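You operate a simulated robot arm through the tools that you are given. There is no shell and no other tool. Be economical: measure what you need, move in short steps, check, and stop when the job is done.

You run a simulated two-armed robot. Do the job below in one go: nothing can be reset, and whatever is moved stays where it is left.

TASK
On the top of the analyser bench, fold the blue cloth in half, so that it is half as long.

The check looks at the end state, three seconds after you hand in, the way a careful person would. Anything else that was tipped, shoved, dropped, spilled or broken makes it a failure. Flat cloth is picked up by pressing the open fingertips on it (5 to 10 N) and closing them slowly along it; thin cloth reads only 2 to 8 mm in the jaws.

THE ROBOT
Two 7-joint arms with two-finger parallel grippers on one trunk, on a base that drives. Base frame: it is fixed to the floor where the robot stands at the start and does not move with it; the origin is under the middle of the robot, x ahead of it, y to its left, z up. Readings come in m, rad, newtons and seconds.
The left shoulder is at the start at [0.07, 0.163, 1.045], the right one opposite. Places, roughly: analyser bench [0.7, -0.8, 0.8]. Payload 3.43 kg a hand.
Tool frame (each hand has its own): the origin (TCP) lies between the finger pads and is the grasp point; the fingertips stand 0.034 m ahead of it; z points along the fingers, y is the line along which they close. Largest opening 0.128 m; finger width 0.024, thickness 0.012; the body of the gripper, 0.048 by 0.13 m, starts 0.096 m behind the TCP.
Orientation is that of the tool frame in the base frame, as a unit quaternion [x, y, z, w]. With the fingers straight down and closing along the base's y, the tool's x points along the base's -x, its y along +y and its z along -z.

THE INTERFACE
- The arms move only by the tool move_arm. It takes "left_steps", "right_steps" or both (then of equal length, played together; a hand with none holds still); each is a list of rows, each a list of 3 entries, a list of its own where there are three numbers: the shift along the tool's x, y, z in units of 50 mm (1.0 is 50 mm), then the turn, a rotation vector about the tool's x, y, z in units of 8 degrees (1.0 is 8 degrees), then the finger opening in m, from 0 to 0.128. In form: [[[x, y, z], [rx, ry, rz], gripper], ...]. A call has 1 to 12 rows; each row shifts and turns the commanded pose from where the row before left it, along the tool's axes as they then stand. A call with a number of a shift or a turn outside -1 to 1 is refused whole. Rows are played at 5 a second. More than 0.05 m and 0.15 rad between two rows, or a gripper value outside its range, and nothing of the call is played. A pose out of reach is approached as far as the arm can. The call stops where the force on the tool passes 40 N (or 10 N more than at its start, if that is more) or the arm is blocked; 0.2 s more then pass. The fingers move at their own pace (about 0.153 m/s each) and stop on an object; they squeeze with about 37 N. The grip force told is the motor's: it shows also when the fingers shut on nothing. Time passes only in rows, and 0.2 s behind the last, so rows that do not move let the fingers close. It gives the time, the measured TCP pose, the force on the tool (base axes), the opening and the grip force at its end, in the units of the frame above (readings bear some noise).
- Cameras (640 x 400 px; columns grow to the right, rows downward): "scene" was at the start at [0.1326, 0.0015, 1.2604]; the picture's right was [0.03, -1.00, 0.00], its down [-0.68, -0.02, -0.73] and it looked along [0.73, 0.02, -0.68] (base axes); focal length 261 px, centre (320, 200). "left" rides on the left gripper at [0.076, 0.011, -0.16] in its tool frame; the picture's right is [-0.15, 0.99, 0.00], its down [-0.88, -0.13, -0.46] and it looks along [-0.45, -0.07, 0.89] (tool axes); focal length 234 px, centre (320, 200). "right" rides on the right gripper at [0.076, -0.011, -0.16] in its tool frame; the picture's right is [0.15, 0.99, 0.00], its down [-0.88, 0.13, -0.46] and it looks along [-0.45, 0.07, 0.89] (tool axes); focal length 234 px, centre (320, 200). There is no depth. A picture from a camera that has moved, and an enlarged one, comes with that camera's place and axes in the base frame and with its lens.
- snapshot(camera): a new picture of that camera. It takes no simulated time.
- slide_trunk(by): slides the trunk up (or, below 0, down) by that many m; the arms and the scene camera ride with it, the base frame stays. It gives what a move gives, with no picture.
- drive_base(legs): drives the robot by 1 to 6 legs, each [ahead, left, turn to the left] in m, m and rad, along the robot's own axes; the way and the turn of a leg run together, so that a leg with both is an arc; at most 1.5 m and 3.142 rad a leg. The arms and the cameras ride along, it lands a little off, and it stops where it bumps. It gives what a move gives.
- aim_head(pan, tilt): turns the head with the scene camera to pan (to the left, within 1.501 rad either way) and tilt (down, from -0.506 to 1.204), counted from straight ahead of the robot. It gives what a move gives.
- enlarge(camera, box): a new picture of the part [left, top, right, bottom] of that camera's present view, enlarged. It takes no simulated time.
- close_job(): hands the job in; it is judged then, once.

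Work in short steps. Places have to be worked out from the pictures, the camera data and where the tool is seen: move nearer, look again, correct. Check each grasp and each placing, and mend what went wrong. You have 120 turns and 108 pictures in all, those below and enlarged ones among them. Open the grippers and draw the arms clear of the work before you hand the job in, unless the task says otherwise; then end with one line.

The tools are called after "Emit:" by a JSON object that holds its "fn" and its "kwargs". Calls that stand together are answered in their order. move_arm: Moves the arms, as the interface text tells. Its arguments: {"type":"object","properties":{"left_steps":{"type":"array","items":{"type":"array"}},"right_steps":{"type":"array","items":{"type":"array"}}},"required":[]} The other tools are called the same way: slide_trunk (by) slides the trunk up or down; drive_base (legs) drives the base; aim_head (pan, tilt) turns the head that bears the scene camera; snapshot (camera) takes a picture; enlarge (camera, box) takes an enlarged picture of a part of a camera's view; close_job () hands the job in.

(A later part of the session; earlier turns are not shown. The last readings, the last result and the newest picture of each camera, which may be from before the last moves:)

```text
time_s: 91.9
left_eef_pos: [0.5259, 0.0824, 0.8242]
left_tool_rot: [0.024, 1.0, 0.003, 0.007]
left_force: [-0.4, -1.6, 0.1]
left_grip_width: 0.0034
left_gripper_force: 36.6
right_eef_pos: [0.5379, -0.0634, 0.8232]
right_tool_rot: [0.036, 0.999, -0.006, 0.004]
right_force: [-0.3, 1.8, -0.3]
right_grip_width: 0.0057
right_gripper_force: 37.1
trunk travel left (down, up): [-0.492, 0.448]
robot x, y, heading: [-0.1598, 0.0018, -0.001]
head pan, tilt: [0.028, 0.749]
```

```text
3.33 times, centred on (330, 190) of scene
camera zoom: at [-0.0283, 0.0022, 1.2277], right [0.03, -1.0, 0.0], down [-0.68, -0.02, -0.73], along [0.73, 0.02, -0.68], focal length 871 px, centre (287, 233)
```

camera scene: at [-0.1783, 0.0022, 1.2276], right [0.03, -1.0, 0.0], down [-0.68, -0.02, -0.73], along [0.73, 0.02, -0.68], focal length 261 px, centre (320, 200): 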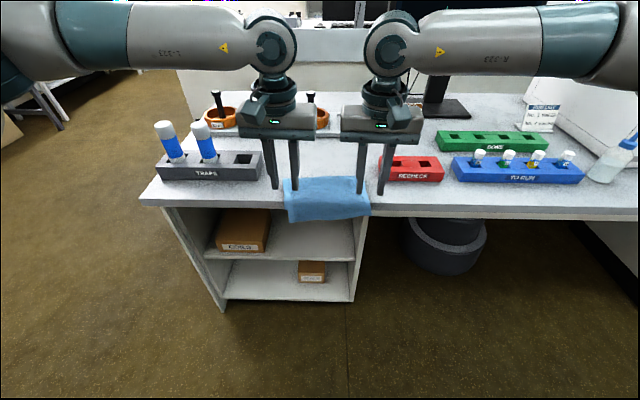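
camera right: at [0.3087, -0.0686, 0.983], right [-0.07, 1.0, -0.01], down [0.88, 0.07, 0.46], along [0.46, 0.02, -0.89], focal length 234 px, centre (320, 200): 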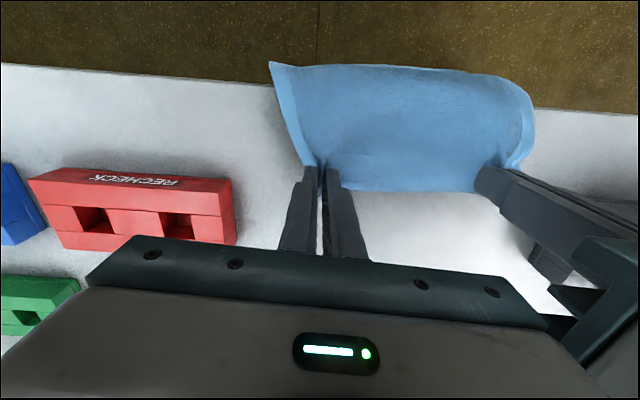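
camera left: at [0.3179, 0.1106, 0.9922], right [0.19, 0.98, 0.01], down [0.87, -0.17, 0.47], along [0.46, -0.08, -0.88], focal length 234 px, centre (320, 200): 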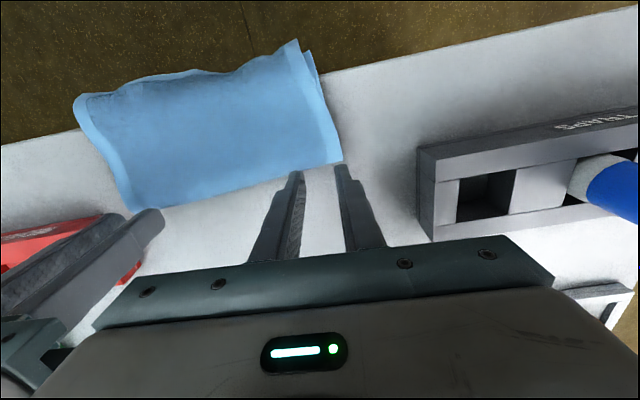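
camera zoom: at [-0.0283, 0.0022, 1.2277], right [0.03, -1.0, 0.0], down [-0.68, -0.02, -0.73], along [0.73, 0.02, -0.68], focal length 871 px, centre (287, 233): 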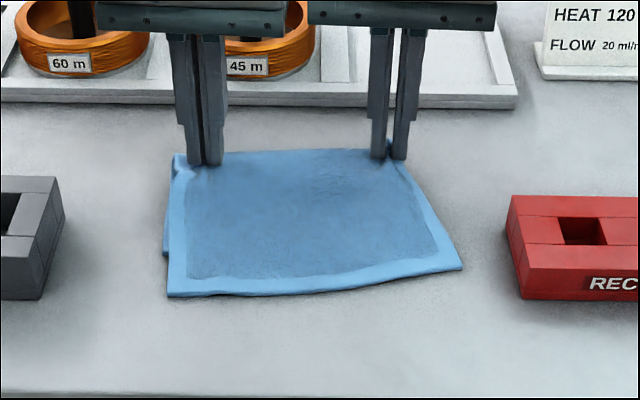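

The cloth is back on the bench. The top edge lies about 4 cm past the bottom edge on the left. I lower the fold and release it to see the relaxed shape.

Emit:
{"fn": "move_arm", "kwargs": {"left_steps": [[[-0.1, 0.04, 0.22], [0, 0, 0], 0], [[-0.1, 0.04, 0.2], [0, 0, 0], 0], [[0, 0, 0], [0, 0, 0], 0.015], [[0, 0, 0], [0, 0, 0], 0.03], [[0, 0, -0.3], [0, 0, 0], 0.03], [[0, 0, -0.8], [0, 0, 0], 0.03], [[0.8, 0, -0.8], [0, 0, 0], 0.03], [[0.8, 0.8, 0], [0, 0, 0], 0.03], [[0.8, 0.8, 0], [0, 0, 0], 0.03]], "right_steps": [[[-0.1, -0.08, 0.22], [0, 0, 0], 0], [[-0.1, -0.08, 0.2], [0, 0, 0], 0], [[0, 0, 0], [0, 0, 0], 0.015], [[0, 0, 0], [0, 0, 0], 0.03], [[0, 0, -0.3], [0, 0, 0], 0.03], [[0, 0, -0.8], [0, 0, 0], 0.03], [[0.8, 0, -0.8], [0, 0, 0], 0.03], [[0.8, -0.8, 0], [0, 0, 0], 0.03], [[0.8, -0.8, 0], [0, 0, 0], 0.03]]}}

Emit:
{"fn": "enlarge", "kwargs": {"camera": "scene", "box": [260, 130, 400, 250]}}

```text
refused: row 7 steps farther than a row can; nothing moved
```

```text
3.33 times, centred on (330, 190) of scene
camera zoom: at [-0.0283, 0.0022, 1.2277], right [0.03, -1.0, 0.0], down [-0.68, -0.02, -0.73], along [0.73, 0.02, -0.68], focal length 871 px, centre (287, 233)
```

zoom: 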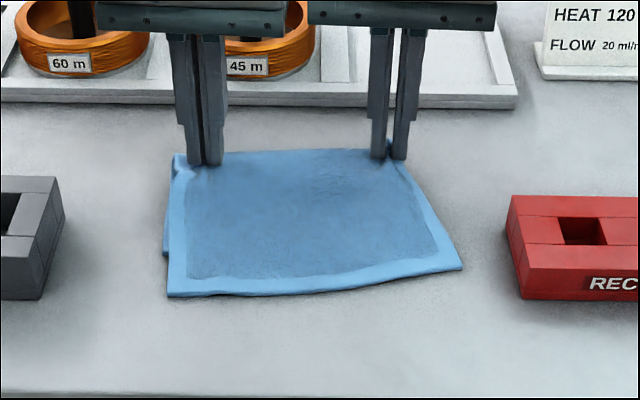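

The combined row was too long. I repeat it with only a vertical retreat.

Emit:
{"fn": "move_arm", "kwargs": {"left_steps": [[[-0.1, 0.04, 0.22], [0, 0, 0], 0], [[-0.1, 0.04, 0.2], [0, 0, 0], 0], [[0, 0, 0], [0, 0, 0], 0.015], [[0, 0, 0], [0, 0, 0], 0.03], [[0, 0, -0.3], [0, 0, 0], 0.03], [[0, 0, -0.8], [0, 0, 0], 0.03], [[0, 0, -0.8], [0, 0, 0], 0.03]], "right_steps": [[[-0.1, -0.08, 0.22], [0, 0, 0], 0], [[-0.1, -0.08, 0.2], [0, 0, 0], 0], [[0, 0, 0], [0, 0, 0], 0.015], [[0, 0, 0], [0, 0, 0], 0.03], [[0, 0, -0.3], [0, 0, 0], 0.03], [[0, 0, -0.8], [0, 0, 0], 0.03], [[0, 0, -0.8], [0, 0, 0], 0.03]]}}

Emit:
{"fn": "enlarge", "kwargs": {"camera": "scene", "box": [260, 130, 400, 250]}}

```text
time_s: 93.5
left_eef_pos: [0.5343, 0.0855, 0.8999]
left_tool_rot: [0.023, 1.0, 0.002, 0.009]
left_force: [-1.1, -0.5, 0.0]
left_grip_width: 0.03
left_gripper_force: 0.0
right_eef_pos: [0.5454, -0.0718, 0.8997]
right_tool_rot: [0.036, 0.999, -0.007, 0.005]
right_force: [-0.1, 0.4, 0.5]
right_grip_width: 0.0302
right_gripper_force: 0.1
trunk travel left (down, up): [-0.492, 0.448]
robot x, y, heading: [-0.1608, 0.0037, -0.001]
head pan, tilt: [0.028, 0.749]
```

```text
3.33 times, centred on (330, 190) of scene
camera zoom: at [-0.0307, 0.0022, 1.2279], right [0.03, -1.0, 0.0], down [-0.68, -0.02, -0.73], along [0.73, 0.02, -0.68], focal length 871 px, centre (287, 233)
```

zoom: 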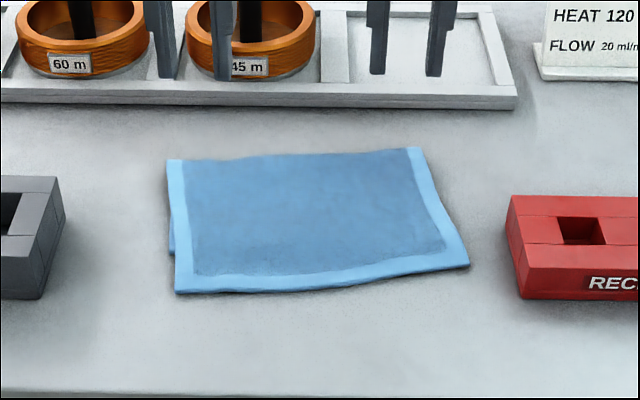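

The cloth is flat and neat now, but the top is longer than the bottom by about 4 cm on the left and 1.5 cm on the right. I pinch again, 2 cm behind the fold on the left and 0.8 cm on the right, and this time lift higher so the pinch line becomes the new fold.

Emit:
{"fn": "move_arm", "kwargs": {"left_steps": [[[0, 0, 0.6], [0, 0, 0], 0.028], [[0, 0, 0.6], [0, 0, 0], 0.028], [[0, 0, 0.5], [0, 0, 0], 0.028], [[0, 0, 0.2], [0, 0, 0], 0.028], [[0, 0, 0.06], [0, 0, 0], 0.028]], "right_steps": [[[-0.32, -0.02, 0.6], [0, 0, 0], 0.028], [[0, 0, 0.6], [0, 0, 0], 0.028], [[0, 0, 0.5], [0, 0, 0], 0.028], [[0, 0, 0.2], [0, 0, 0], 0.028], [[0, 0, 0.06], [0, 0, 0], 0.028]]}}

Emit:
{"fn": "enlarge", "kwargs": {"camera": "left", "box": [240, 120, 400, 220]}}

Emit:
{"fn": "enlarge", "kwargs": {"camera": "right", "box": [240, 120, 400, 220]}}

```text
time_s: 94.7
left_eef_pos: [0.5352, 0.0866, 0.8013]
left_tool_rot: [0.024, 1.0, 0.002, 0.009]
left_force: [-0.6, 0.6, 3.5]
left_grip_width: 0.028
left_gripper_force: 0.0
right_eef_pos: [0.5635, -0.0751, 0.8024]
right_tool_rot: [0.036, 0.999, -0.006, 0.005]
right_force: [0.5, 1.3, 5.1]
right_grip_width: 0.0277
right_gripper_force: 0.1
trunk travel left (down, up): [-0.492, 0.448]
robot x, y, heading: [-0.1597, -0.0011, -0.001]
head pan, tilt: [0.028, 0.749]
```

```text
4.00 times, centred on (320, 170) of left
camera zoom: at [0.457, 0.1014, 0.9614], right [0.19, 0.98, 0.01], down [0.86, -0.17, 0.47], along [0.46, -0.08, -0.88], focal length 937 px, centre (320, 320)
```

zoom: 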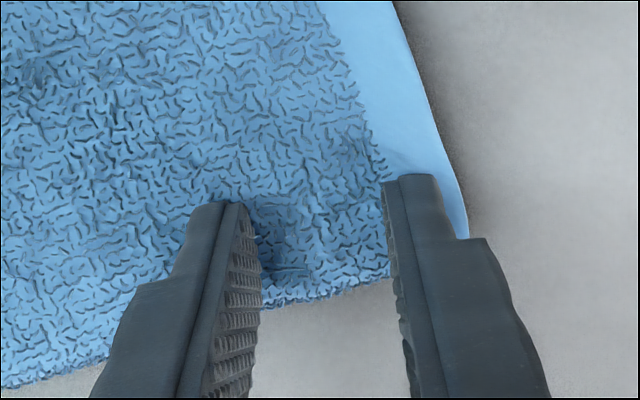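

```text
4.00 times, centred on (320, 170) of right
camera zoom: at [0.4847, -0.0787, 0.9608], right [-0.08, 1.0, -0.01], down [0.88, 0.07, 0.46], along [0.46, 0.02, -0.89], focal length 937 px, centre (320, 320)
```

zoom: 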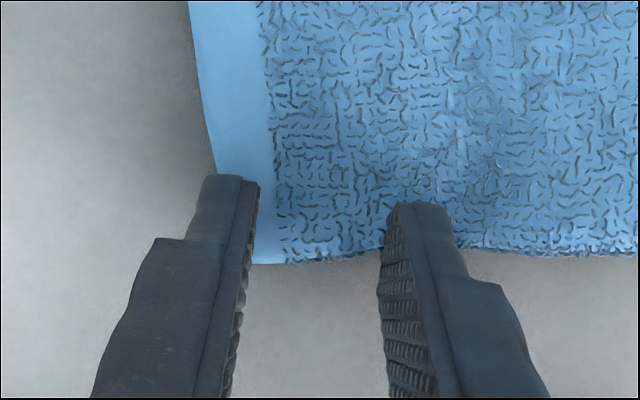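

Judged by the wrist views, the pads sit about 12 mm (left) and 4 mm (right) behind the fold. I shift the left hand 9 mm and the right 4 mm back, then press.

Emit:
{"fn": "move_arm", "kwargs": {"left_steps": [[[0, 0, -0.16], [0, 0, 0], 0.028], [[0.18, 0, 0], [0, 0, 0], 0.028], [[0, 0, 0.16], [0, 0, 0], 0.028], [[0, 0, 0.015], [0, 0, 0], 0.028]], "right_steps": [[[0, 0, -0.16], [0, 0, 0], 0.028], [[0.08, 0, 0], [0, 0, 0], 0.028], [[0, 0, 0.16], [0, 0, 0], 0.028], [[0, 0, 0.01], [0, 0, 0], 0.028]]}}

```text
time_s: 95.7
left_eef_pos: [0.527, 0.0869, 0.8002]
left_tool_rot: [0.023, 1.0, 0.002, 0.01]
left_force: [-0.1, -0.5, 4.0]
left_grip_width: 0.0281
left_gripper_force: 0.0
right_eef_pos: [0.5573, -0.0748, 0.8016]
right_tool_rot: [0.036, 0.999, -0.006, 0.005]
right_force: [-0.4, 0.7, 5.9]
right_grip_width: 0.0282
right_gripper_force: 0.1
trunk travel left (down, up): [-0.492, 0.448]
robot x, y, heading: [-0.1636, -0.0029, 0.001]
head pan, tilt: [0.028, 0.749]
```

The contact forces are 4 and 6 N. I press the left 0.7 mm more and close both slowly.

Emit:
{"fn": "move_arm", "kwargs": {"left_steps": [[[0, 0, 0.015], [0, 0, 0], 0.028], [[0, 0, 0], [0, 0, 0], 0.024], [[0, 0, 0], [0, 0, 0], 0.02], [[0, 0, 0], [0, 0, 0], 0.016], [[0, 0, 0], [0, 0, 0], 0.012], [[0, 0, 0], [0, 0, 0], 0.008], [[0, 0, 0], [0, 0, 0], 0.004], [[0, 0, 0], [0, 0, 0], 0], [[0, 0, 0], [0, 0, 0], 0]], "right_steps": [[[0, 0, 0], [0, 0, 0], 0.028], [[0, 0, 0], [0, 0, 0], 0.024], [[0, 0, 0], [0, 0, 0], 0.02], [[0, 0, 0], [0, 0, 0], 0.016], [[0, 0, 0], [0, 0, 0], 0.012], [[0, 0, 0], [0, 0, 0], 0.008], [[0, 0, 0], [0, 0, 0], 0.004], [[0, 0, 0], [0, 0, 0], 0], [[0, 0, 0], [0, 0, 0], 0]]}}

```text
time_s: 97.7
left_eef_pos: [0.5262, 0.0855, 0.8002]
left_tool_rot: [0.023, 1.0, 0.001, 0.008]
left_force: [1.2, -10.7, 6.6]
left_grip_width: 0.0038
left_gripper_force: 37.2
right_eef_pos: [0.5582, -0.0749, 0.8001]
right_tool_rot: [0.036, 0.999, -0.007, 0.005]
right_force: [-1.5, 9.5, 5.7]
right_grip_width: 0.004
right_gripper_force: 37.5
trunk travel left (down, up): [-0.492, 0.448]
robot x, y, heading: [-0.1612, -0.0002, -0.003]
head pan, tilt: [0.028, 0.749]
```

Both jaws read about 4 mm, so single layers. I lift 5 cm while moving slightly forward and look.

Emit:
{"fn": "move_arm", "kwargs": {"left_steps": [[[0, -0.04, -0.25], [0, 0, 0], 0], [[-0.1, 0, -0.25], [0, 0, 0], 0], [[-0.2, 0, -0.25], [0, 0, 0], 0], [[-0.25, 0, -0.25], [0, 0, 0], 0]], "right_steps": [[[0, 0.04, -0.25], [0, 0, 0], 0], [[-0.1, 0, -0.25], [0, 0, 0], 0], [[-0.2, 0, -0.25], [0, 0, 0], 0], [[-0.25, 0, -0.25], [0, 0, 0], 0]]}}

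Emit:
{"fn": "enlarge", "kwargs": {"camera": "scene", "box": [260, 130, 400, 250]}}

Emit:
{"fn": "snapshot", "kwargs": {"camera": "left"}}

```text
time_s: 98.7
left_eef_pos: [0.5528, 0.0829, 0.8521]
left_tool_rot: [0.024, 1.0, 0.003, 0.008]
left_force: [0.3, -5.7, 0.3]
left_grip_width: 0.0037
left_gripper_force: 37.3
right_eef_pos: [0.5855, -0.0741, 0.85]
right_tool_rot: [0.035, 0.999, -0.006, 0.004]
right_force: [-0.3, 5.5, -0.3]
right_grip_width: 0.0042
right_gripper_force: 37.3
trunk travel left (down, up): [-0.492, 0.448]
robot x, y, heading: [-0.1597, 0.0009, -0.0]
head pan, tilt: [0.028, 0.749]
```

```text
3.33 times, centred on (330, 190) of scene
camera zoom: at [-0.0297, 0.0022, 1.2278], right [0.03, -1.0, 0.0], down [-0.68, -0.02, -0.73], along [0.73, 0.02, -0.68], focal length 871 px, centre (287, 233)
```

zoom: 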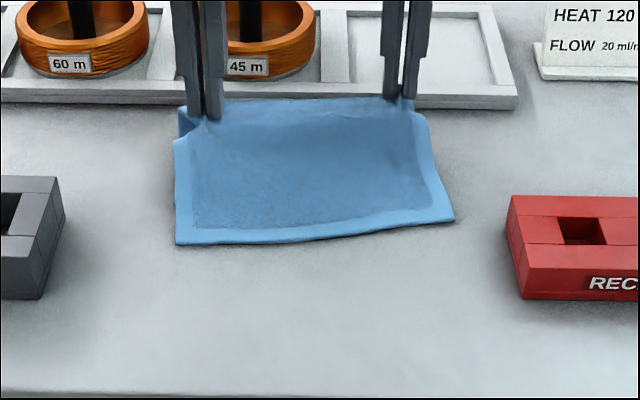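

```text
21 pictures are left
camera left: at [0.4751, 0.0982, 1.0098], right [0.19, 0.98, 0.01], down [0.87, -0.17, 0.47], along [0.46, -0.08, -0.88], focal length 234 px, centre (320, 200)
```

left: 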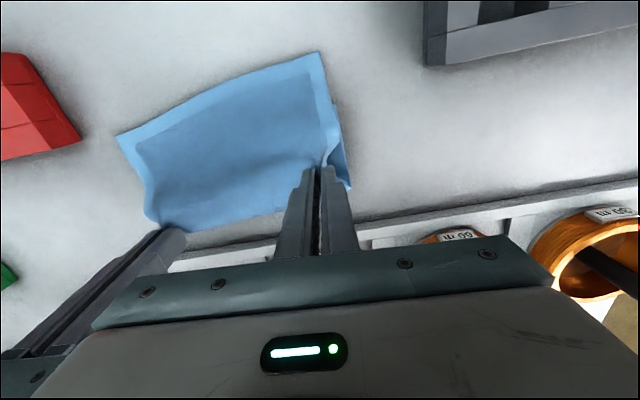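

The cloth now hangs from the pinch line. I lower it with 2 cm more forward motion so the bottom layer trails under the new fold, release, and rise to look.

Emit:
{"fn": "move_arm", "kwargs": {"left_steps": [[[-0.1, 0.02, 0.24], [0, 0, 0], 0], [[-0.1, 0.02, 0.24], [0, 0, 0], 0], [[-0.1, 0, 0.24], [0, 0, 0], 0], [[-0.1, 0, 0.22], [0, 0, 0], 0], [[0, 0, 0], [0, 0, 0], 0.015], [[0, 0, 0], [0, 0, 0], 0.03], [[0, 0, -0.3], [0, 0, 0], 0.03], [[0, 0, -0.8], [0, 0, 0], 0.03], [[0, 0, -0.8], [0, 0, 0], 0.03]], "right_steps": [[[-0.1, -0.02, 0.24], [0, 0, 0], 0], [[-0.1, -0.02, 0.24], [0, 0, 0], 0], [[-0.1, 0, 0.24], [0, 0, 0], 0], [[-0.1, 0, 0.22], [0, 0, 0], 0], [[0, 0, 0], [0, 0, 0], 0.015], [[0, 0, 0], [0, 0, 0], 0.03], [[0, 0, -0.3], [0, 0, 0], 0.03], [[0, 0, -0.8], [0, 0, 0], 0.03], [[0, 0, -0.8], [0, 0, 0], 0.03]]}}

Emit:
{"fn": "enlarge", "kwargs": {"camera": "scene", "box": [260, 120, 400, 220]}}

```text
time_s: 100.7
left_eef_pos: [0.5714, 0.0846, 0.9004]
left_tool_rot: [0.023, 1.0, 0.002, 0.01]
left_force: [0.0, 1.6, 0.1]
left_grip_width: 0.0302
left_gripper_force: 0.2
right_eef_pos: [0.6044, -0.0755, 0.8996]
right_tool_rot: [0.036, 0.999, -0.006, 0.005]
right_force: [0.3, 0.0, -0.1]
right_grip_width: 0.03
right_gripper_force: 0.1
trunk travel left (down, up): [-0.492, 0.448]
robot x, y, heading: [-0.1629, 0.0011, -0.004]
head pan, tilt: [0.028, 0.749]
```

```text
4.00 times, centred on (330, 170) of scene
camera zoom: at [-0.0309, 0.0022, 1.2279], right [0.03, -1.0, 0.0], down [-0.68, -0.02, -0.73], along [0.73, 0.02, -0.68], focal length 1046 px, centre (280, 320)
```

zoom: 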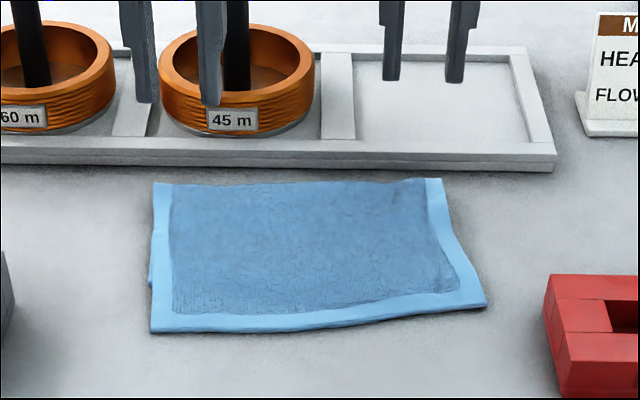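

The right side is well balanced (top 0.143 m, bottom 0.137 m), but on the left the top is still about 4.5 cm longer. I will hold the right side down with the closed right hand, grip the top layer's near-left corner with the left hand (a single layer, already facing the right way), and lift it forward to unroll the fold there.

Emit:
{"fn": "move_arm", "kwargs": {"left_steps": [[[0.71, -0.13, 0], [0, 0, 0], 0.028], [[0.71, -0.13, 0], [0, 0, 0], 0.028], [[0.71, -0.13, 0], [0, 0, 0], 0.028], [[0, 0, 0.7], [0, 0, 0], 0.028], [[0, 0, 0.7], [0, 0, 0], 0.028], [[0, 0, 0.44], [0, 0, 0], 0.028]], "right_steps": [[[0.33, -0.06, 0], [0, 0, 0], 0], [[0.33, -0.06, 0], [0, 0, 0], 0], [[0.33, -0.06, 0], [0, 0, 0], 0], [[0, 0, 0.7], [0, 0, 0], 0], [[0, 0, 0.7], [0, 0, 0], 0], [[0, 0, 0.44], [0, 0, 0], 0]]}}

Emit:
{"fn": "enlarge", "kwargs": {"camera": "left", "box": [240, 120, 400, 220]}}

```text
time_s: 102.1
left_eef_pos: [0.4667, 0.0709, 0.8028]
left_tool_rot: [0.024, 1.0, 0.002, 0.008]
left_force: [0.2, -0.7, -1.1]
left_grip_width: 0.028
left_gripper_force: 0.0
right_eef_pos: [0.5559, -0.0848, 0.8076]
right_tool_rot: [0.036, 0.999, -0.006, 0.004]
right_force: [-0.1, -0.2, -0.7]
right_grip_width: 0.0
right_gripper_force: 32.6
trunk travel left (down, up): [-0.492, 0.448]
robot x, y, heading: [-0.1611, -0.0005, -0.002]
head pan, tilt: [0.028, 0.749]
```

```text
4.00 times, centred on (320, 170) of left
camera zoom: at [0.3889, 0.0853, 0.9627], right [0.19, 0.98, 0.01], down [0.87, -0.17, 0.47], along [0.46, -0.08, -0.88], focal length 937 px, centre (320, 320)
```

zoom: 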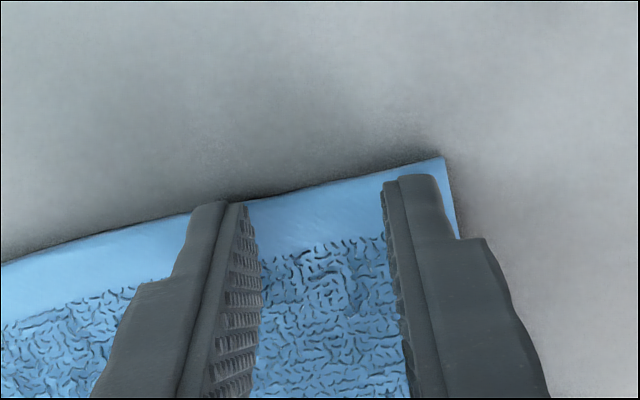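

The left tips are right at the corner's edge. I press both down.

Emit:
{"fn": "move_arm", "kwargs": {"left_steps": [[[0, 0, 0.06], [0, 0, 0], 0.028], [[0, 0, 0.06], [0, 0, 0], 0.028]], "right_steps": [[[0, 0, 0.08], [0, 0, 0], 0], [[0, 0, 0.06], [0, 0, 0], 0]]}}

```text
time_s: 102.7
left_eef_pos: [0.4658, 0.0696, 0.7991]
left_tool_rot: [0.024, 1.0, 0.002, 0.009]
left_force: [0.4, 0.3, 0.7]
left_grip_width: 0.028
left_gripper_force: 0.1
right_eef_pos: [0.5554, -0.085, 0.801]
right_tool_rot: [0.036, 0.999, -0.007, 0.005]
right_force: [0.5, -0.7, 3.1]
right_grip_width: 0.0001
right_gripper_force: 33.0
trunk travel left (down, up): [-0.492, 0.448]
robot x, y, heading: [-0.162, -0.0001, -0.004]
head pan, tilt: [0.028, 0.749]
```

A few millimetres more on both hands.

Emit:
{"fn": "move_arm", "kwargs": {"left_steps": [[[0, 0, 0.07], [0, 0, 0], 0.028], [[0, 0, 0.01], [0, 0, 0], 0.028]], "right_steps": [[[0, 0, 0.05], [0, 0, 0], 0], [[0, 0, 0], [0, 0, 0], 0]]}}

```text
time_s: 103.3
left_eef_pos: [0.4662, 0.0703, 0.7956]
left_tool_rot: [0.023, 1.0, 0.002, 0.01]
left_force: [1.7, 1.9, 13.4]
left_grip_width: 0.0282
left_gripper_force: 0.0
right_eef_pos: [0.5555, -0.0844, 0.7995]
right_tool_rot: [0.035, 0.999, -0.007, 0.006]
right_force: [3.2, -0.2, 12.4]
right_grip_width: 0.0
right_gripper_force: 32.8
trunk travel left (down, up): [-0.492, 0.448]
robot x, y, heading: [-0.1644, 0.0007, 0.003]
head pan, tilt: [0.028, 0.749]
```

The left reads 13 N, a little much, so I ease it 1 mm and close slowly; the right stays as the anchor.

Emit:
{"fn": "move_arm", "kwargs": {"left_steps": [[[0, 0, -0.02], [0, 0, 0], 0.028], [[0, 0, 0], [0, 0, 0], 0.024], [[0, 0, 0], [0, 0, 0], 0.02], [[0, 0, 0], [0, 0, 0], 0.016], [[0, 0, 0], [0, 0, 0], 0.012], [[0, 0, 0], [0, 0, 0], 0.008], [[0, 0, 0], [0, 0, 0], 0.004], [[0, 0, 0], [0, 0, 0], 0], [[0, 0, 0], [0, 0, 0], 0]]}}

```text
time_s: 105.3
left_eef_pos: [0.4656, 0.0696, 0.7978]
left_tool_rot: [0.024, 1.0, 0.001, 0.01]
left_force: [0.7, 0.1, 6.3]
left_grip_width: 0.0036
left_gripper_force: 36.9
right_eef_pos: [0.5559, -0.0839, 0.7988]
right_tool_rot: [0.036, 0.999, -0.006, 0.005]
right_force: [5.1, 0.6, 20.1]
right_grip_width: 0.0002
right_gripper_force: 32.9
trunk travel left (down, up): [-0.492, 0.448]
robot x, y, heading: [-0.1611, -0.0027, 0.003]
head pan, tilt: [0.028, 0.749]
```

The left corner is gripped (3.6 mm) and the right side is anchored. I carry the left corner up and forward over the fold.

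Emit:
{"fn": "move_arm", "kwargs": {"left_steps": [[[-0.3, 0.02, -0.7], [0, 0, 0], 0], [[-0.5, 0.03, -0.7], [0, 0, 0], 0], [[-0.7, 0.03, -0.6], [0, 0, 0], 0], [[-0.8, 0.03, -0.4], [0, 0, 0], 0], [[-0.9, 0.03, 0], [0, 0, 0], 0], [[-0.5, 0.03, 0.2], [0, 0, 0], 0], [[-0.2, 0, 0.5], [0, 0, 0], 0]]}}

Emit:
{"fn": "enlarge", "kwargs": {"camera": "scene", "box": [260, 110, 400, 210]}}

```text
time_s: 106.9
left_eef_pos: [0.6507, 0.0712, 0.8837]
left_tool_rot: [0.026, 1.0, 0.001, 0.008]
left_force: [-14.0, -15.5, -9.2]
left_grip_width: 0.0037
left_gripper_force: 37.1
left hand out of reach, approached as far as the arm can: row 7
right_eef_pos: [0.5557, -0.0819, 0.7997]
right_tool_rot: [0.036, 0.999, -0.007, 0.007]
right_force: [16.1, 12.0, 25.0]
right_grip_width: 0.0
right_gripper_force: 33.4
trunk travel left (down, up): [-0.492, 0.448]
robot x, y, heading: [-0.1601, 0.0011, -0.0]
head pan, tilt: [0.028, 0.749]
```

```text
4.00 times, centred on (330, 160) of scene
camera zoom: at [-0.0308, 0.004, 1.2281], right [0.03, -1.0, 0.0], down [-0.68, -0.02, -0.73], along [0.73, 0.02, -0.68], focal length 1046 px, centre (280, 360)
```

zoom: 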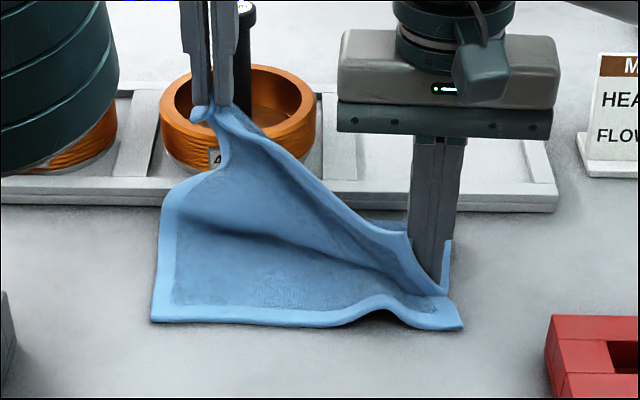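

The sheet is taut and the left bottom layer is laid out; its near-left corner is at about (0.503, 0.106). I bring the corner back down onto it.

Emit:
{"fn": "move_arm", "kwargs": {"left_steps": [[[0.5, 0, 0.1], [0, 0, 0], 0], [[0.7, 0, 0.1], [0, 0, 0], 0], [[0.7, 0, 0.3], [0, 0, 0], 0], [[0.5, 0, 0.5], [0, 0, 0], 0], [[0.25, 0, 0.4], [0, 0, 0], 0]]}}

Emit:
{"fn": "enlarge", "kwargs": {"camera": "scene", "box": [260, 110, 400, 210]}}

```text
time_s: 108.1
left_eef_pos: [0.6527, 0.0665, 0.8645]
left_tool_rot: [0.023, 1.0, 0.002, 0.009]
left_force: [-8.1, -7.8, -3.8]
left_grip_width: 0.0035
left_gripper_force: 36.8
left hand out of reach, approached as far as the arm can: row 1, 2, 3, 4, 5
right_eef_pos: [0.5558, -0.0834, 0.7992]
right_tool_rot: [0.036, 0.999, -0.007, 0.007]
right_force: [11.3, 13.0, 23.4]
right_grip_width: 0.0
right_gripper_force: 33.2
trunk travel left (down, up): [-0.492, 0.448]
robot x, y, heading: [-0.1607, 0.0033, -0.004]
head pan, tilt: [0.028, 0.749]
```

```text
4.00 times, centred on (330, 160) of scene
camera zoom: at [-0.0317, 0.0029, 1.2282], right [0.03, -1.0, 0.0], down [-0.68, -0.02, -0.73], along [0.73, 0.02, -0.68], focal length 1046 px, centre (280, 360)
```

zoom: 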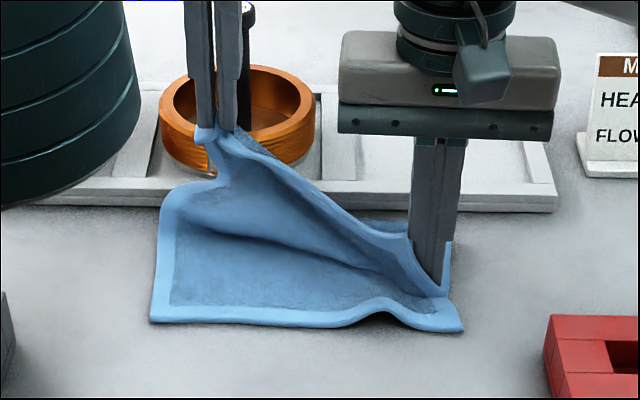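

The arm reports out of reach while coming back, so it seems stuck in a stretched posture. I try going up a little first and then back.

Emit:
{"fn": "move_arm", "kwargs": {"left_steps": [[[0, 0, -0.4], [0, 0, 0], 0], [[0.4, 0, 0], [0, 0, 0], 0], [[0.4, 0, 0], [0, 0, 0], 0]]}}

```text
time_s: 108.9
left_eef_pos: [0.649, 0.0653, 0.8846]
left_tool_rot: [0.023, 1.0, 0.001, 0.008]
left_force: [-11.5, -14.9, -8.3]
left_grip_width: 0.0037
left_gripper_force: 36.8
left hand out of reach, approached as far as the arm can: row 2, 3
right_eef_pos: [0.5556, -0.0847, 0.799]
right_tool_rot: [0.036, 0.999, -0.006, 0.006]
right_force: [11.9, 15.8, 25.5]
right_grip_width: 0.0001
right_gripper_force: 33.1
trunk travel left (down, up): [-0.492, 0.448]
robot x, y, heading: [-0.1602, -0.0025, -0.002]
head pan, tilt: [0.028, 0.749]
```

Going back is still refused. I try sideways outward together with backward, in small steps.

Emit:
{"fn": "move_arm", "kwargs": {"left_steps": [[[0, 0.3, 0], [0, 0, 0], 0], [[0.3, 0.2, 0], [0, 0, 0], 0], [[0.3, 0.2, 0], [0, 0, 0], 0]]}}

```text
time_s: 109.7
left_eef_pos: [0.6519, 0.0807, 0.8832]
left_tool_rot: [0.023, 1.0, 0.002, 0.007]
left_force: [-15.8, -18.7, -10.0]
left_grip_width: 0.0035
left_gripper_force: 37.9
left hand out of reach, approached as far as the arm can: row 2, 3
right_eef_pos: [0.5565, -0.0841, 0.7978]
right_tool_rot: [0.036, 0.999, -0.005, 0.006]
right_force: [15.1, 16.0, 25.6]
right_grip_width: 0.0001
right_gripper_force: 32.8
trunk travel left (down, up): [-0.492, 0.448]
robot x, y, heading: [-0.1616, 0.0, -0.006]
head pan, tilt: [0.028, 0.749]
```

Only backward arm motion is blocked, so I lift the right hand clear and use base and trunk to lay the left corner back.

Emit:
{"fn": "move_arm", "kwargs": {"right_steps": [[[0, 0, -0.3], [0, 0, 0], 0], [[0, 0, -0.8], [0, 0, 0], 0], [[0, 0, -0.8], [0, 0, 0], 0], [[0, 0, -0.8], [0, 0, 0], 0]]}}

Emit:
{"fn": "drive_base", "kwargs": {"legs": [[-0.05, 0, 0]]}}

Emit:
{"fn": "slide_trunk", "kwargs": {"by": -0.015}}

Emit:
{"fn": "enlarge", "kwargs": {"camera": "scene", "box": [260, 110, 400, 210]}}

```text
time_s: 110.7
left_eef_pos: [0.6529, 0.0818, 0.8841]
left_tool_rot: [0.023, 1.0, 0.002, 0.008]
left_force: [0.0, 0.4, -0.2]
left_grip_width: 0.0033
left_gripper_force: 37.4
right_eef_pos: [0.554, -0.0813, 0.9336]
right_tool_rot: [0.036, 0.999, -0.006, 0.004]
right_force: [-0.5, 0.2, -0.1]
right_grip_width: 0.0001
right_gripper_force: 33.0
trunk travel left (down, up): [-0.492, 0.448]
robot x, y, heading: [-0.1634, 0.0003, -0.005]
head pan, tilt: [0.028, 0.749]
```

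```text
time_s: 111.6
left_eef_pos: [0.6041, 0.0818, 0.884]
left_tool_rot: [0.023, 1.0, 0.003, 0.008]
left_force: [-0.1, 0.6, 0.8]
left_grip_width: 0.0035
left_gripper_force: 36.8
right_eef_pos: [0.5053, -0.0824, 0.9327]
right_tool_rot: [0.036, 0.999, -0.006, 0.005]
right_force: [-0.6, -0.1, 0.8]
right_grip_width: 0.0001
right_gripper_force: 33.0
trunk travel left (down, up): [-0.492, 0.448]
robot x, y, heading: [-0.2086, 0.0033, -0.001]
head pan, tilt: [0.028, 0.749]
```

```text
time_s: 112.3
left_eef_pos: [0.6036, 0.0818, 0.8691]
left_tool_rot: [0.023, 1.0, 0.002, 0.008]
left_force: [1.0, 0.0, 0.0]
left_grip_width: 0.0036
left_gripper_force: 37.3
right_eef_pos: [0.5046, -0.0813, 0.9178]
right_tool_rot: [0.037, 0.999, -0.007, 0.005]
right_force: [-0.6, -0.4, 0.3]
right_grip_width: 0.0
right_gripper_force: 32.9
trunk travel left (down, up): [-0.477, 0.463]
robot x, y, heading: [-0.2097, 0.0043, -0.002]
head pan, tilt: [0.028, 0.749]
```

```text
4.00 times, centred on (330, 160) of scene
camera zoom: at [-0.0797, 0.0023, 1.213], right [0.03, -1.0, 0.0], down [-0.68, -0.02, -0.73], along [0.73, 0.02, -0.68], focal length 1046 px, centre (280, 360)
```

zoom: 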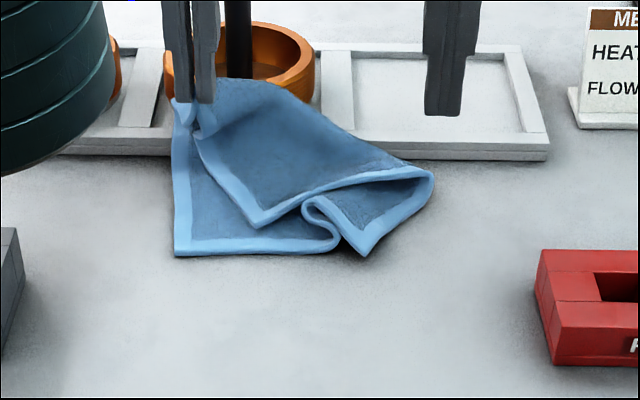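

Dragging against the anchor crumpled the right side: the bottom near-right corner is bunched at about (0.512, −0.042). I pick that corner with the right hand and will pull it back out to its place.

Emit:
{"fn": "move_arm", "kwargs": {"right_steps": [[[-0.33, 0.4, 0], [0, 0, 0], 0.03], [[0, 0.43, 0.3], [0, 0, 0], 0.03], [[0, 0, 0.7], [0, 0, 0], 0.03], [[0, 0, 0.7], [0, 0, 0], 0.03], [[0, 0, 0.42], [0, 0, 0], 0.03]]}}

Emit:
{"fn": "snapshot", "kwargs": {"camera": "right"}}

```text
time_s: 113.5
left_eef_pos: [0.6042, 0.0815, 0.8676]
left_tool_rot: [0.024, 1.0, 0.001, 0.007]
left_force: [0.1, -0.5, -0.2]
left_grip_width: 0.0035
left_gripper_force: 36.8
right_eef_pos: [0.5259, -0.0443, 0.8093]
right_tool_rot: [0.036, 0.999, -0.006, 0.004]
right_force: [-1.5, 0.0, 0.1]
right_grip_width: 0.03
right_gripper_force: 0.0
trunk travel left (down, up): [-0.477, 0.463]
robot x, y, heading: [-0.2085, 0.0032, -0.01]
head pan, tilt: [0.028, 0.749]
```

```text
15 pictures are left
camera right: at [0.4485, -0.0472, 0.9687], right [-0.07, 1.0, -0.01], down [0.88, 0.07, 0.46], along [0.46, 0.02, -0.89], focal length 234 px, centre (320, 200)
```

right: 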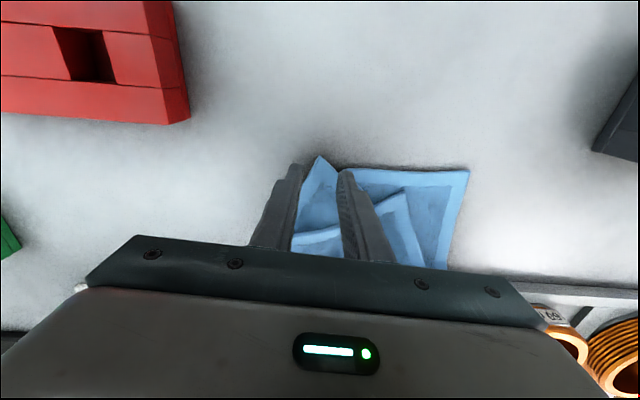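

The corner point lies right between the right fingers. I press down and close.

Emit:
{"fn": "move_arm", "kwargs": {"right_steps": [[[0, 0, 0.2], [0, 0, 0], 0.03], [[0, 0, 0.05], [0, 0, 0], 0.03]]}}

```text
time_s: 114.1
left_eef_pos: [0.6041, 0.0817, 0.869]
left_tool_rot: [0.024, 1.0, 0.002, 0.009]
left_force: [-0.1, -1.1, 0.3]
left_grip_width: 0.0037
left_gripper_force: 37.4
right_eef_pos: [0.5259, -0.0437, 0.801]
right_tool_rot: [0.036, 0.999, -0.006, 0.007]
right_force: [1.1, 0.6, 12.1]
right_grip_width: 0.0303
right_gripper_force: 0.2
trunk travel left (down, up): [-0.477, 0.463]
robot x, y, heading: [-0.2117, 0.0025, -0.004]
head pan, tilt: [0.028, 0.749]
```

Contact at 12 N, so I close slowly.

Emit:
{"fn": "move_arm", "kwargs": {"right_steps": [[[0, 0, -0.01], [0, 0, 0], 0.025], [[0, 0, 0], [0, 0, 0], 0.02], [[0, 0, 0], [0, 0, 0], 0.016], [[0, 0, 0], [0, 0, 0], 0.012], [[0, 0, 0], [0, 0, 0], 0.008], [[0, 0, 0], [0, 0, 0], 0.004], [[0, 0, 0], [0, 0, 0], 0], [[0, 0, 0], [0, 0, 0], 0]]}}

```text
time_s: 115.9
left_eef_pos: [0.604, 0.0815, 0.8693]
left_tool_rot: [0.023, 1.0, 0.002, 0.008]
left_force: [-0.7, -0.3, 1.0]
left_grip_width: 0.0034
left_gripper_force: 37.2
right_eef_pos: [0.5262, -0.0423, 0.8008]
right_tool_rot: [0.036, 0.999, -0.006, 0.005]
right_force: [-0.4, 2.6, 13.9]
right_grip_width: 0.0036
right_gripper_force: 37.2
trunk travel left (down, up): [-0.477, 0.463]
robot x, y, heading: [-0.2112, -0.0037, 0.005]
head pan, tilt: [0.028, 0.749]
```

The right corner is gripped (3.6 mm). I lift it 15 mm, pull it out to the right to about y = −0.12, and look.

Emit:
{"fn": "move_arm", "kwargs": {"right_steps": [[[0, 0, -0.3], [0, 0, 0], 0], [[0.06, -0.55, 0], [0, 0, 0], 0], [[0.06, -0.55, 0], [0, 0, 0], 0], [[0.06, -0.5, 0], [0, 0, 0], 0], [[0, 0, 0.26], [0, 0, 0], 0]]}}

Emit:
{"fn": "enlarge", "kwargs": {"camera": "scene", "box": [250, 110, 400, 220]}}

```text
time_s: 117.1
left_eef_pos: [0.6054, 0.0815, 0.8681]
left_tool_rot: [0.023, 1.0, 0.003, 0.007]
left_force: [0.9, 0.0, 0.0]
left_grip_width: 0.0033
left_gripper_force: 36.7
right_eef_pos: [0.5121, -0.1224, 0.8013]
right_tool_rot: [0.036, 0.999, -0.006, 0.004]
right_force: [0.2, 0.0, 1.3]
right_grip_width: 0.0037
right_gripper_force: 37.0
trunk travel left (down, up): [-0.477, 0.463]
robot x, y, heading: [-0.2144, 0.0018, 0.003]
head pan, tilt: [0.028, 0.749]
```

```text
3.64 times, centred on (325, 165) of scene
camera zoom: at [-0.0783, 0.0026, 1.2128], right [0.03, -1.0, 0.0], down [-0.68, -0.02, -0.73], along [0.73, 0.02, -0.68], focal length 950 px, centre (302, 327)
```

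zoom: 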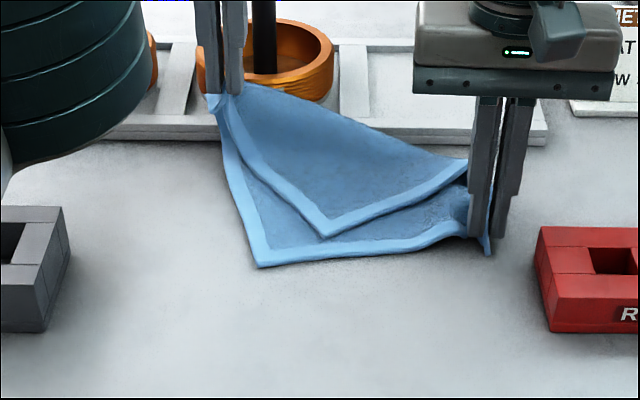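

The bottom edge is mostly straightened. The best remedy is to take the top-right corner, at about (0.496, 0.0), with the right hand, lift the whole cloth by its top edge so it hangs smooth, and lay it down folded again. I release the right corner, move the left hand outward a little, and put the right hand over the top-right corner.

Emit:
{"fn": "move_arm", "kwargs": {"left_steps": [[[0, 0, 0], [0, 0, 0], 0], [[0, 0.2, 0], [0, 0, 0], 0], [[0, 0.2, 0], [0, 0, 0], 0], [[0, 0.2, 0], [0, 0, 0], 0], [[0, 0, 0], [0, 0, 0], 0], [[0, 0, 0], [0, 0, 0], 0], [[0, 0, 0], [0, 0, 0], 0], [[0, 0, 0], [0, 0, 0], 0], [[0, 0, 0], [0, 0, 0], 0]], "right_steps": [[[0, 0, 0], [0, 0, 0], 0.015], [[0, 0, 0], [0, 0, 0], 0.03], [[0, 0, -0.6], [0, 0, 0], 0.03], [[0, 0, -0.6], [0, 0, 0], 0.03], [[0.09, 0.8, 0], [0, 0, 0], 0.03], [[0.09, 0.8, 0], [0, 0, 0], 0.03], [[0.09, 0.8, 0], [0, 0, 0], 0.03], [[0, 0, 0.6], [0, 0, 0], 0.03], [[0, 0, 0.4], [0, 0, 0], 0.03]]}}

Emit:
{"fn": "snapshot", "kwargs": {"camera": "right"}}

```text
time_s: 119.1
left_eef_pos: [0.6065, 0.0907, 0.8691]
left_tool_rot: [0.024, 1.0, 0.002, 0.006]
left_force: [0.0, 1.1, 0.1]
left_grip_width: 0.0035
left_gripper_force: 37.3
left hand out of reach, approached as far as the arm can: row 3, 4
right_eef_pos: [0.5055, -0.0006, 0.8098]
right_tool_rot: [0.036, 0.999, -0.006, 0.004]
right_force: [-0.3, 0.7, 0.3]
right_grip_width: 0.0299
right_gripper_force: 0.0
trunk travel left (down, up): [-0.477, 0.463]
robot x, y, heading: [-0.2122, 0.0021, -0.005]
head pan, tilt: [0.028, 0.749]
```

```text
13 pictures are left
camera right: at [0.4285, -0.004, 0.9675], right [-0.07, 1.0, -0.01], down [0.88, 0.07, 0.46], along [0.46, 0.02, -0.89], focal length 234 px, centre (320, 200)
```

right: 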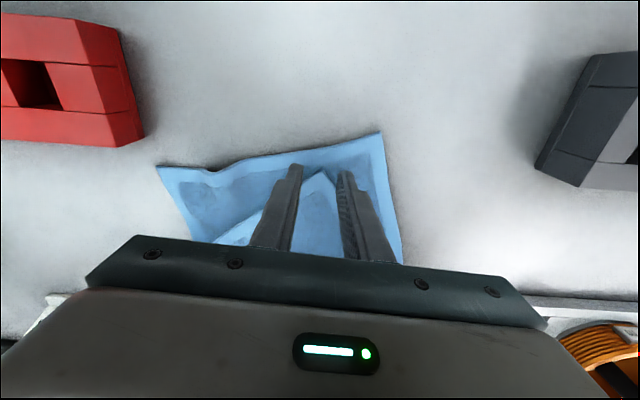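

The corner point lies between the fingers. I narrow the opening to 0.022, shift 6 mm forward so that the fingers rest on the top layer, and press.

Emit:
{"fn": "move_arm", "kwargs": {"right_steps": [[[-0.12, 0, 0], [0, 0, 0], 0.022], [[0, 0, 0.14], [0, 0, 0], 0.022], [[0, 0, 0.03], [0, 0, 0], 0.022]]}}

```text
time_s: 119.9
left_eef_pos: [0.6071, 0.0903, 0.8696]
left_tool_rot: [0.024, 1.0, 0.003, 0.007]
left_force: [0.4, 0.6, 0.1]
left_grip_width: 0.0031
left_gripper_force: 37.0
right_eef_pos: [0.5127, -0.0004, 0.8025]
right_tool_rot: [0.036, 0.999, -0.006, 0.006]
right_force: [0.3, 0.6, 1.6]
right_grip_width: 0.0219
right_gripper_force: 0.1
trunk travel left (down, up): [-0.477, 0.463]
robot x, y, heading: [-0.2109, -0.0, -0.001]
head pan, tilt: [0.028, 0.749]
```

First contact at 1.6 N. I press 1.5 mm more and close slowly.

Emit:
{"fn": "move_arm", "kwargs": {"right_steps": [[[0, 0, 0.03], [0, 0, 0], 0.022], [[0, 0, 0], [0, 0, 0], 0.018], [[0, 0, 0], [0, 0, 0], 0.015], [[0, 0, 0], [0, 0, 0], 0.012], [[0, 0, 0], [0, 0, 0], 0.009], [[0, 0, 0], [0, 0, 0], 0.006], [[0, 0, 0], [0, 0, 0], 0.003], [[0, 0, 0], [0, 0, 0], 0], [[0, 0, 0], [0, 0, 0], 0]]}}

```text
time_s: 121.9
left_eef_pos: [0.6059, 0.0914, 0.8696]
left_tool_rot: [0.023, 1.0, 0.003, 0.005]
left_force: [0.2, 0.2, -0.2]
left_grip_width: 0.0033
left_gripper_force: 36.8
right_eef_pos: [0.5116, -0.001, 0.7996]
right_tool_rot: [0.036, 0.999, -0.006, 0.006]
right_force: [0.7, 0.0, 3.1]
right_grip_width: 0.0025
right_gripper_force: 36.7
trunk travel left (down, up): [-0.477, 0.463]
robot x, y, heading: [-0.2093, 0.0022, -0.003]
head pan, tilt: [0.028, 0.749]
```

2.5 mm in the jaws, so thin cloth is caught. I lift the right corner to the left hand's height and bring it level at x ≈ 0.605 with the top edge stretched between the hands.

Emit:
{"fn": "move_arm", "kwargs": {"right_steps": [[[0, 0, -0.4], [0, 0, 0], 0], [[0, 0, -0.5], [0, 0, 0], 0], [[0, 0, -0.5], [0, 0, 0], 0], [[-0.64, -0.48, 0], [0, 0, 0], 0], [[-0.64, -0.48, 0], [0, 0, 0], 0], [[-0.64, -0.48, 0], [0, 0, 0], 0]]}}

Emit:
{"fn": "slide_trunk", "kwargs": {"by": 0.1}}

Emit:
{"fn": "snapshot", "kwargs": {"camera": "scene"}}

```text
time_s: 123.0
left_eef_pos: [0.6076, 0.0928, 0.869]
left_tool_rot: [0.017, 1.0, 0.002, 0.01]
left_force: [6.0, 0.2, 1.1]
left_grip_width: 0.0033
left_gripper_force: 37.9
right_eef_pos: [0.5528, -0.0332, 0.8722]
right_tool_rot: [0.024, 1.0, -0.007, 0.0]
right_force: [-6.2, -0.2, 0.5]
right_grip_width: 0.0026
right_gripper_force: 37.0
trunk travel left (down, up): [-0.477, 0.463]
robot x, y, heading: [-0.2083, -0.0009, 0.003]
head pan, tilt: [0.028, 0.749]
stopped in row 5 (left hand): the force on the tool passed its limit (the readings are from after the stop); the commanded pose is now the measured one
```

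```text
time_s: 124.3
left_eef_pos: [0.6089, 0.0918, 0.9688]
left_tool_rot: [0.017, 1.0, 0.003, 0.011]
left_force: [19.5, 0.4, -0.7]
left_grip_width: 0.0032
left_gripper_force: 37.1
right_eef_pos: [0.5532, -0.0343, 0.9697]
right_tool_rot: [0.023, 1.0, -0.006, 0.0]
right_force: [-17.5, 0.0, -0.3]
right_grip_width: 0.0025
right_gripper_force: 36.9
trunk travel left (down, up): [-0.577, 0.363]
robot x, y, heading: [-0.213, 0.0035, -0.005]
head pan, tilt: [0.028, 0.749]
```

```text
12 pictures are left
camera scene: at [-0.0783, 0.0021, 1.3127], right [0.03, -1.0, 0.0], down [-0.68, -0.02, -0.73], along [0.73, 0.02, -0.68], focal length 261 px, centre (320, 200)
```

scene: 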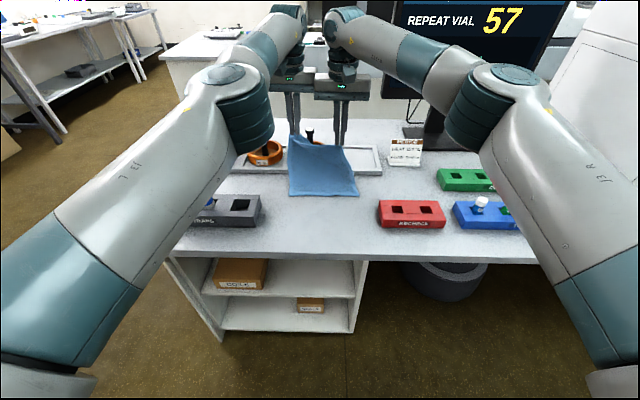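

The hand bodies touched each other. I back the right hand off, move it outward first, and only then forward.

Emit:
{"fn": "move_arm", "kwargs": {"right_steps": [[[0.3, 0, 0], [0, 0, 0], 0], [[0, -0.6, 0], [0, 0, 0], 0], [[0, -0.6, 0], [0, 0, 0], 0], [[-0.6, 0, 0], [0, 0, 0], 0], [[-0.6, 0, 0], [0, 0, 0], 0]]}}

Emit:
{"fn": "slide_trunk", "kwargs": {"by": 0.1}}

Emit:
{"fn": "snapshot", "kwargs": {"camera": "scene"}}

```text
time_s: 125.5
left_eef_pos: [0.6075, 0.0926, 0.9681]
left_tool_rot: [0.017, 1.0, 0.002, 0.01]
left_force: [-1.2, -13.2, 0.0]
left_grip_width: 0.0037
left_gripper_force: 36.7
right_eef_pos: [0.594, -0.0952, 0.9718]
right_tool_rot: [0.023, 1.0, -0.007, 0.0]
right_force: [1.8, 13.5, -0.2]
right_grip_width: 0.002
right_gripper_force: 37.5
trunk travel left (down, up): [-0.577, 0.363]
robot x, y, heading: [-0.2118, -0.0022, -0.005]
head pan, tilt: [0.028, 0.749]
```

```text
time_s: 126.9
left_eef_pos: [0.6089, 0.0907, 1.0696]
left_tool_rot: [0.017, 1.0, 0.001, 0.009]
left_force: [-1.4, -14.3, 0.8]
left_grip_width: 0.0037
left_gripper_force: 37.3
right_eef_pos: [0.5943, -0.0978, 1.0711]
right_tool_rot: [0.024, 1.0, -0.006, 0.0]
right_force: [1.2, 14.5, -1.2]
right_grip_width: 0.0022
right_gripper_force: 37.1
trunk travel left (down, up): [-0.677, 0.263]
robot x, y, heading: [-0.212, 0.0025, -0.002]
head pan, tilt: [0.028, 0.749]
```

```text
11 pictures are left
camera scene: at [-0.0782, 0.0021, 1.4127], right [0.03, -1.0, 0.0], down [-0.68, -0.02, -0.73], along [0.73, 0.02, -0.68], focal length 261 px, centre (320, 200)
```

scene: 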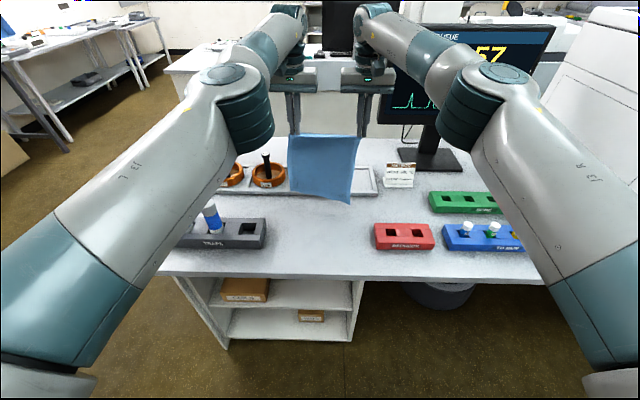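

The cloth now hangs smooth from its top edge. I ease the right hand in 4 mm, raise slightly, and drive back so the hanging edge is over x ≈ 0.45.

Emit:
{"fn": "move_arm", "kwargs": {"right_steps": [[[0, 0.08, 0], [0, 0, 0], 0], [[0, 0, 0], [0, 0, 0], 0]]}}

Emit:
{"fn": "slide_trunk", "kwargs": {"by": 0.03}}

Emit:
{"fn": "drive_base", "kwargs": {"legs": [[-0.16, 0, 0]]}}

Emit:
{"fn": "slide_trunk", "kwargs": {"by": -0.045}}

Emit:
{"fn": "drive_base", "kwargs": {"legs": [[0.03, 0, 0]]}}

Emit:
{"fn": "enlarge", "kwargs": {"camera": "scene", "box": [230, 120, 430, 270]}}

```text
time_s: 127.5
left_eef_pos: [0.6086, 0.0924, 1.0688]
left_tool_rot: [0.018, 1.0, 0.002, 0.011]
left_force: [-1.6, -10.1, -0.1]
left_grip_width: 0.0036
left_gripper_force: 37.1
right_eef_pos: [0.5955, -0.0935, 1.0715]
right_tool_rot: [0.025, 1.0, -0.006, 0.0]
right_force: [1.9, 10.2, -0.9]
right_grip_width: 0.0021
right_gripper_force: 36.6
trunk travel left (down, up): [-0.677, 0.263]
robot x, y, heading: [-0.2137, 0.0009, -0.002]
head pan, tilt: [0.028, 0.749]
```

```text
time_s: 128.2
left_eef_pos: [0.6082, 0.0921, 1.0997]
left_tool_rot: [0.017, 1.0, 0.002, 0.01]
left_force: [-1.5, -9.2, 0.4]
left_grip_width: 0.0035
left_gripper_force: 36.6
right_eef_pos: [0.5955, -0.0935, 1.1019]
right_tool_rot: [0.024, 1.0, -0.007, 0.0]
right_force: [1.6, 9.2, 0.1]
right_grip_width: 0.0021
right_gripper_force: 36.9
trunk travel left (down, up): [-0.707, 0.233]
robot x, y, heading: [-0.2103, 0.0003, -0.001]
head pan, tilt: [0.028, 0.749]
```

```text
time_s: 129.6
left_eef_pos: [0.4504, 0.092, 1.0977]
left_tool_rot: [0.018, 1.0, 0.003, 0.009]
left_force: [-0.3, -8.1, -0.4]
left_grip_width: 0.0035
left_gripper_force: 37.1
right_eef_pos: [0.4385, -0.0924, 1.1005]
right_tool_rot: [0.024, 1.0, -0.006, 0.0]
right_force: [0.7, 8.3, -0.1]
right_grip_width: 0.0023
right_gripper_force: 37.4
trunk travel left (down, up): [-0.707, 0.233]
robot x, y, heading: [-0.3728, 0.0053, -0.003]
head pan, tilt: [0.028, 0.749]
```

```text
time_s: 130.5
left_eef_pos: [0.449, 0.0915, 1.0541]
left_tool_rot: [0.018, 1.0, 0.002, 0.01]
left_force: [-0.6, -7.3, -0.3]
left_grip_width: 0.0033
left_gripper_force: 36.7
right_eef_pos: [0.4359, -0.0938, 1.0575]
right_tool_rot: [0.024, 1.0, -0.006, 0.0]
right_force: [0.4, 6.7, 0.2]
right_grip_width: 0.0019
right_gripper_force: 36.4
trunk travel left (down, up): [-0.662, 0.278]
robot x, y, heading: [-0.3738, 0.0008, -0.005]
head pan, tilt: [0.028, 0.749]
```

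```text
time_s: 131.3
left_eef_pos: [0.475, 0.092, 1.0579]
left_tool_rot: [0.019, 1.0, 0.002, 0.012]
left_force: [-1.3, -8.5, -0.5]
left_grip_width: 0.0033
left_gripper_force: 36.8
right_eef_pos: [0.4605, -0.0931, 1.0605]
right_tool_rot: [0.024, 1.0, -0.006, 0.002]
right_force: [0.3, 8.3, 0.8]
right_grip_width: 0.0019
right_gripper_force: 36.5
trunk travel left (down, up): [-0.662, 0.278]
robot x, y, heading: [-0.3417, -0.0016, -0.003]
head pan, tilt: [0.028, 0.749]
```

```text
2.67 times, centred on (330, 195) of scene
camera zoom: at [-0.2132, 0.0024, 1.3986], right [0.02, -1.0, 0.0], down [-0.68, -0.02, -0.73], along [0.73, 0.02, -0.68], focal length 697 px, centre (293, 213)
```

zoom: 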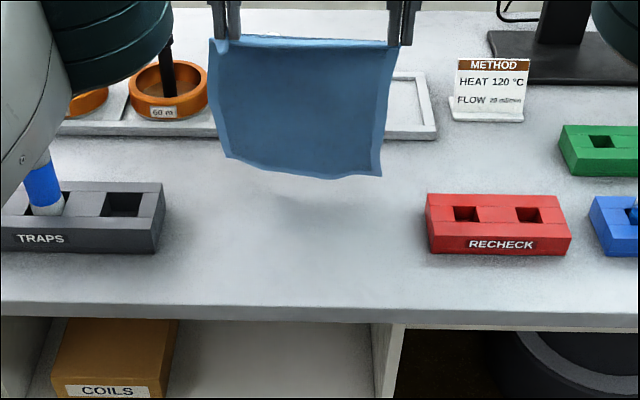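

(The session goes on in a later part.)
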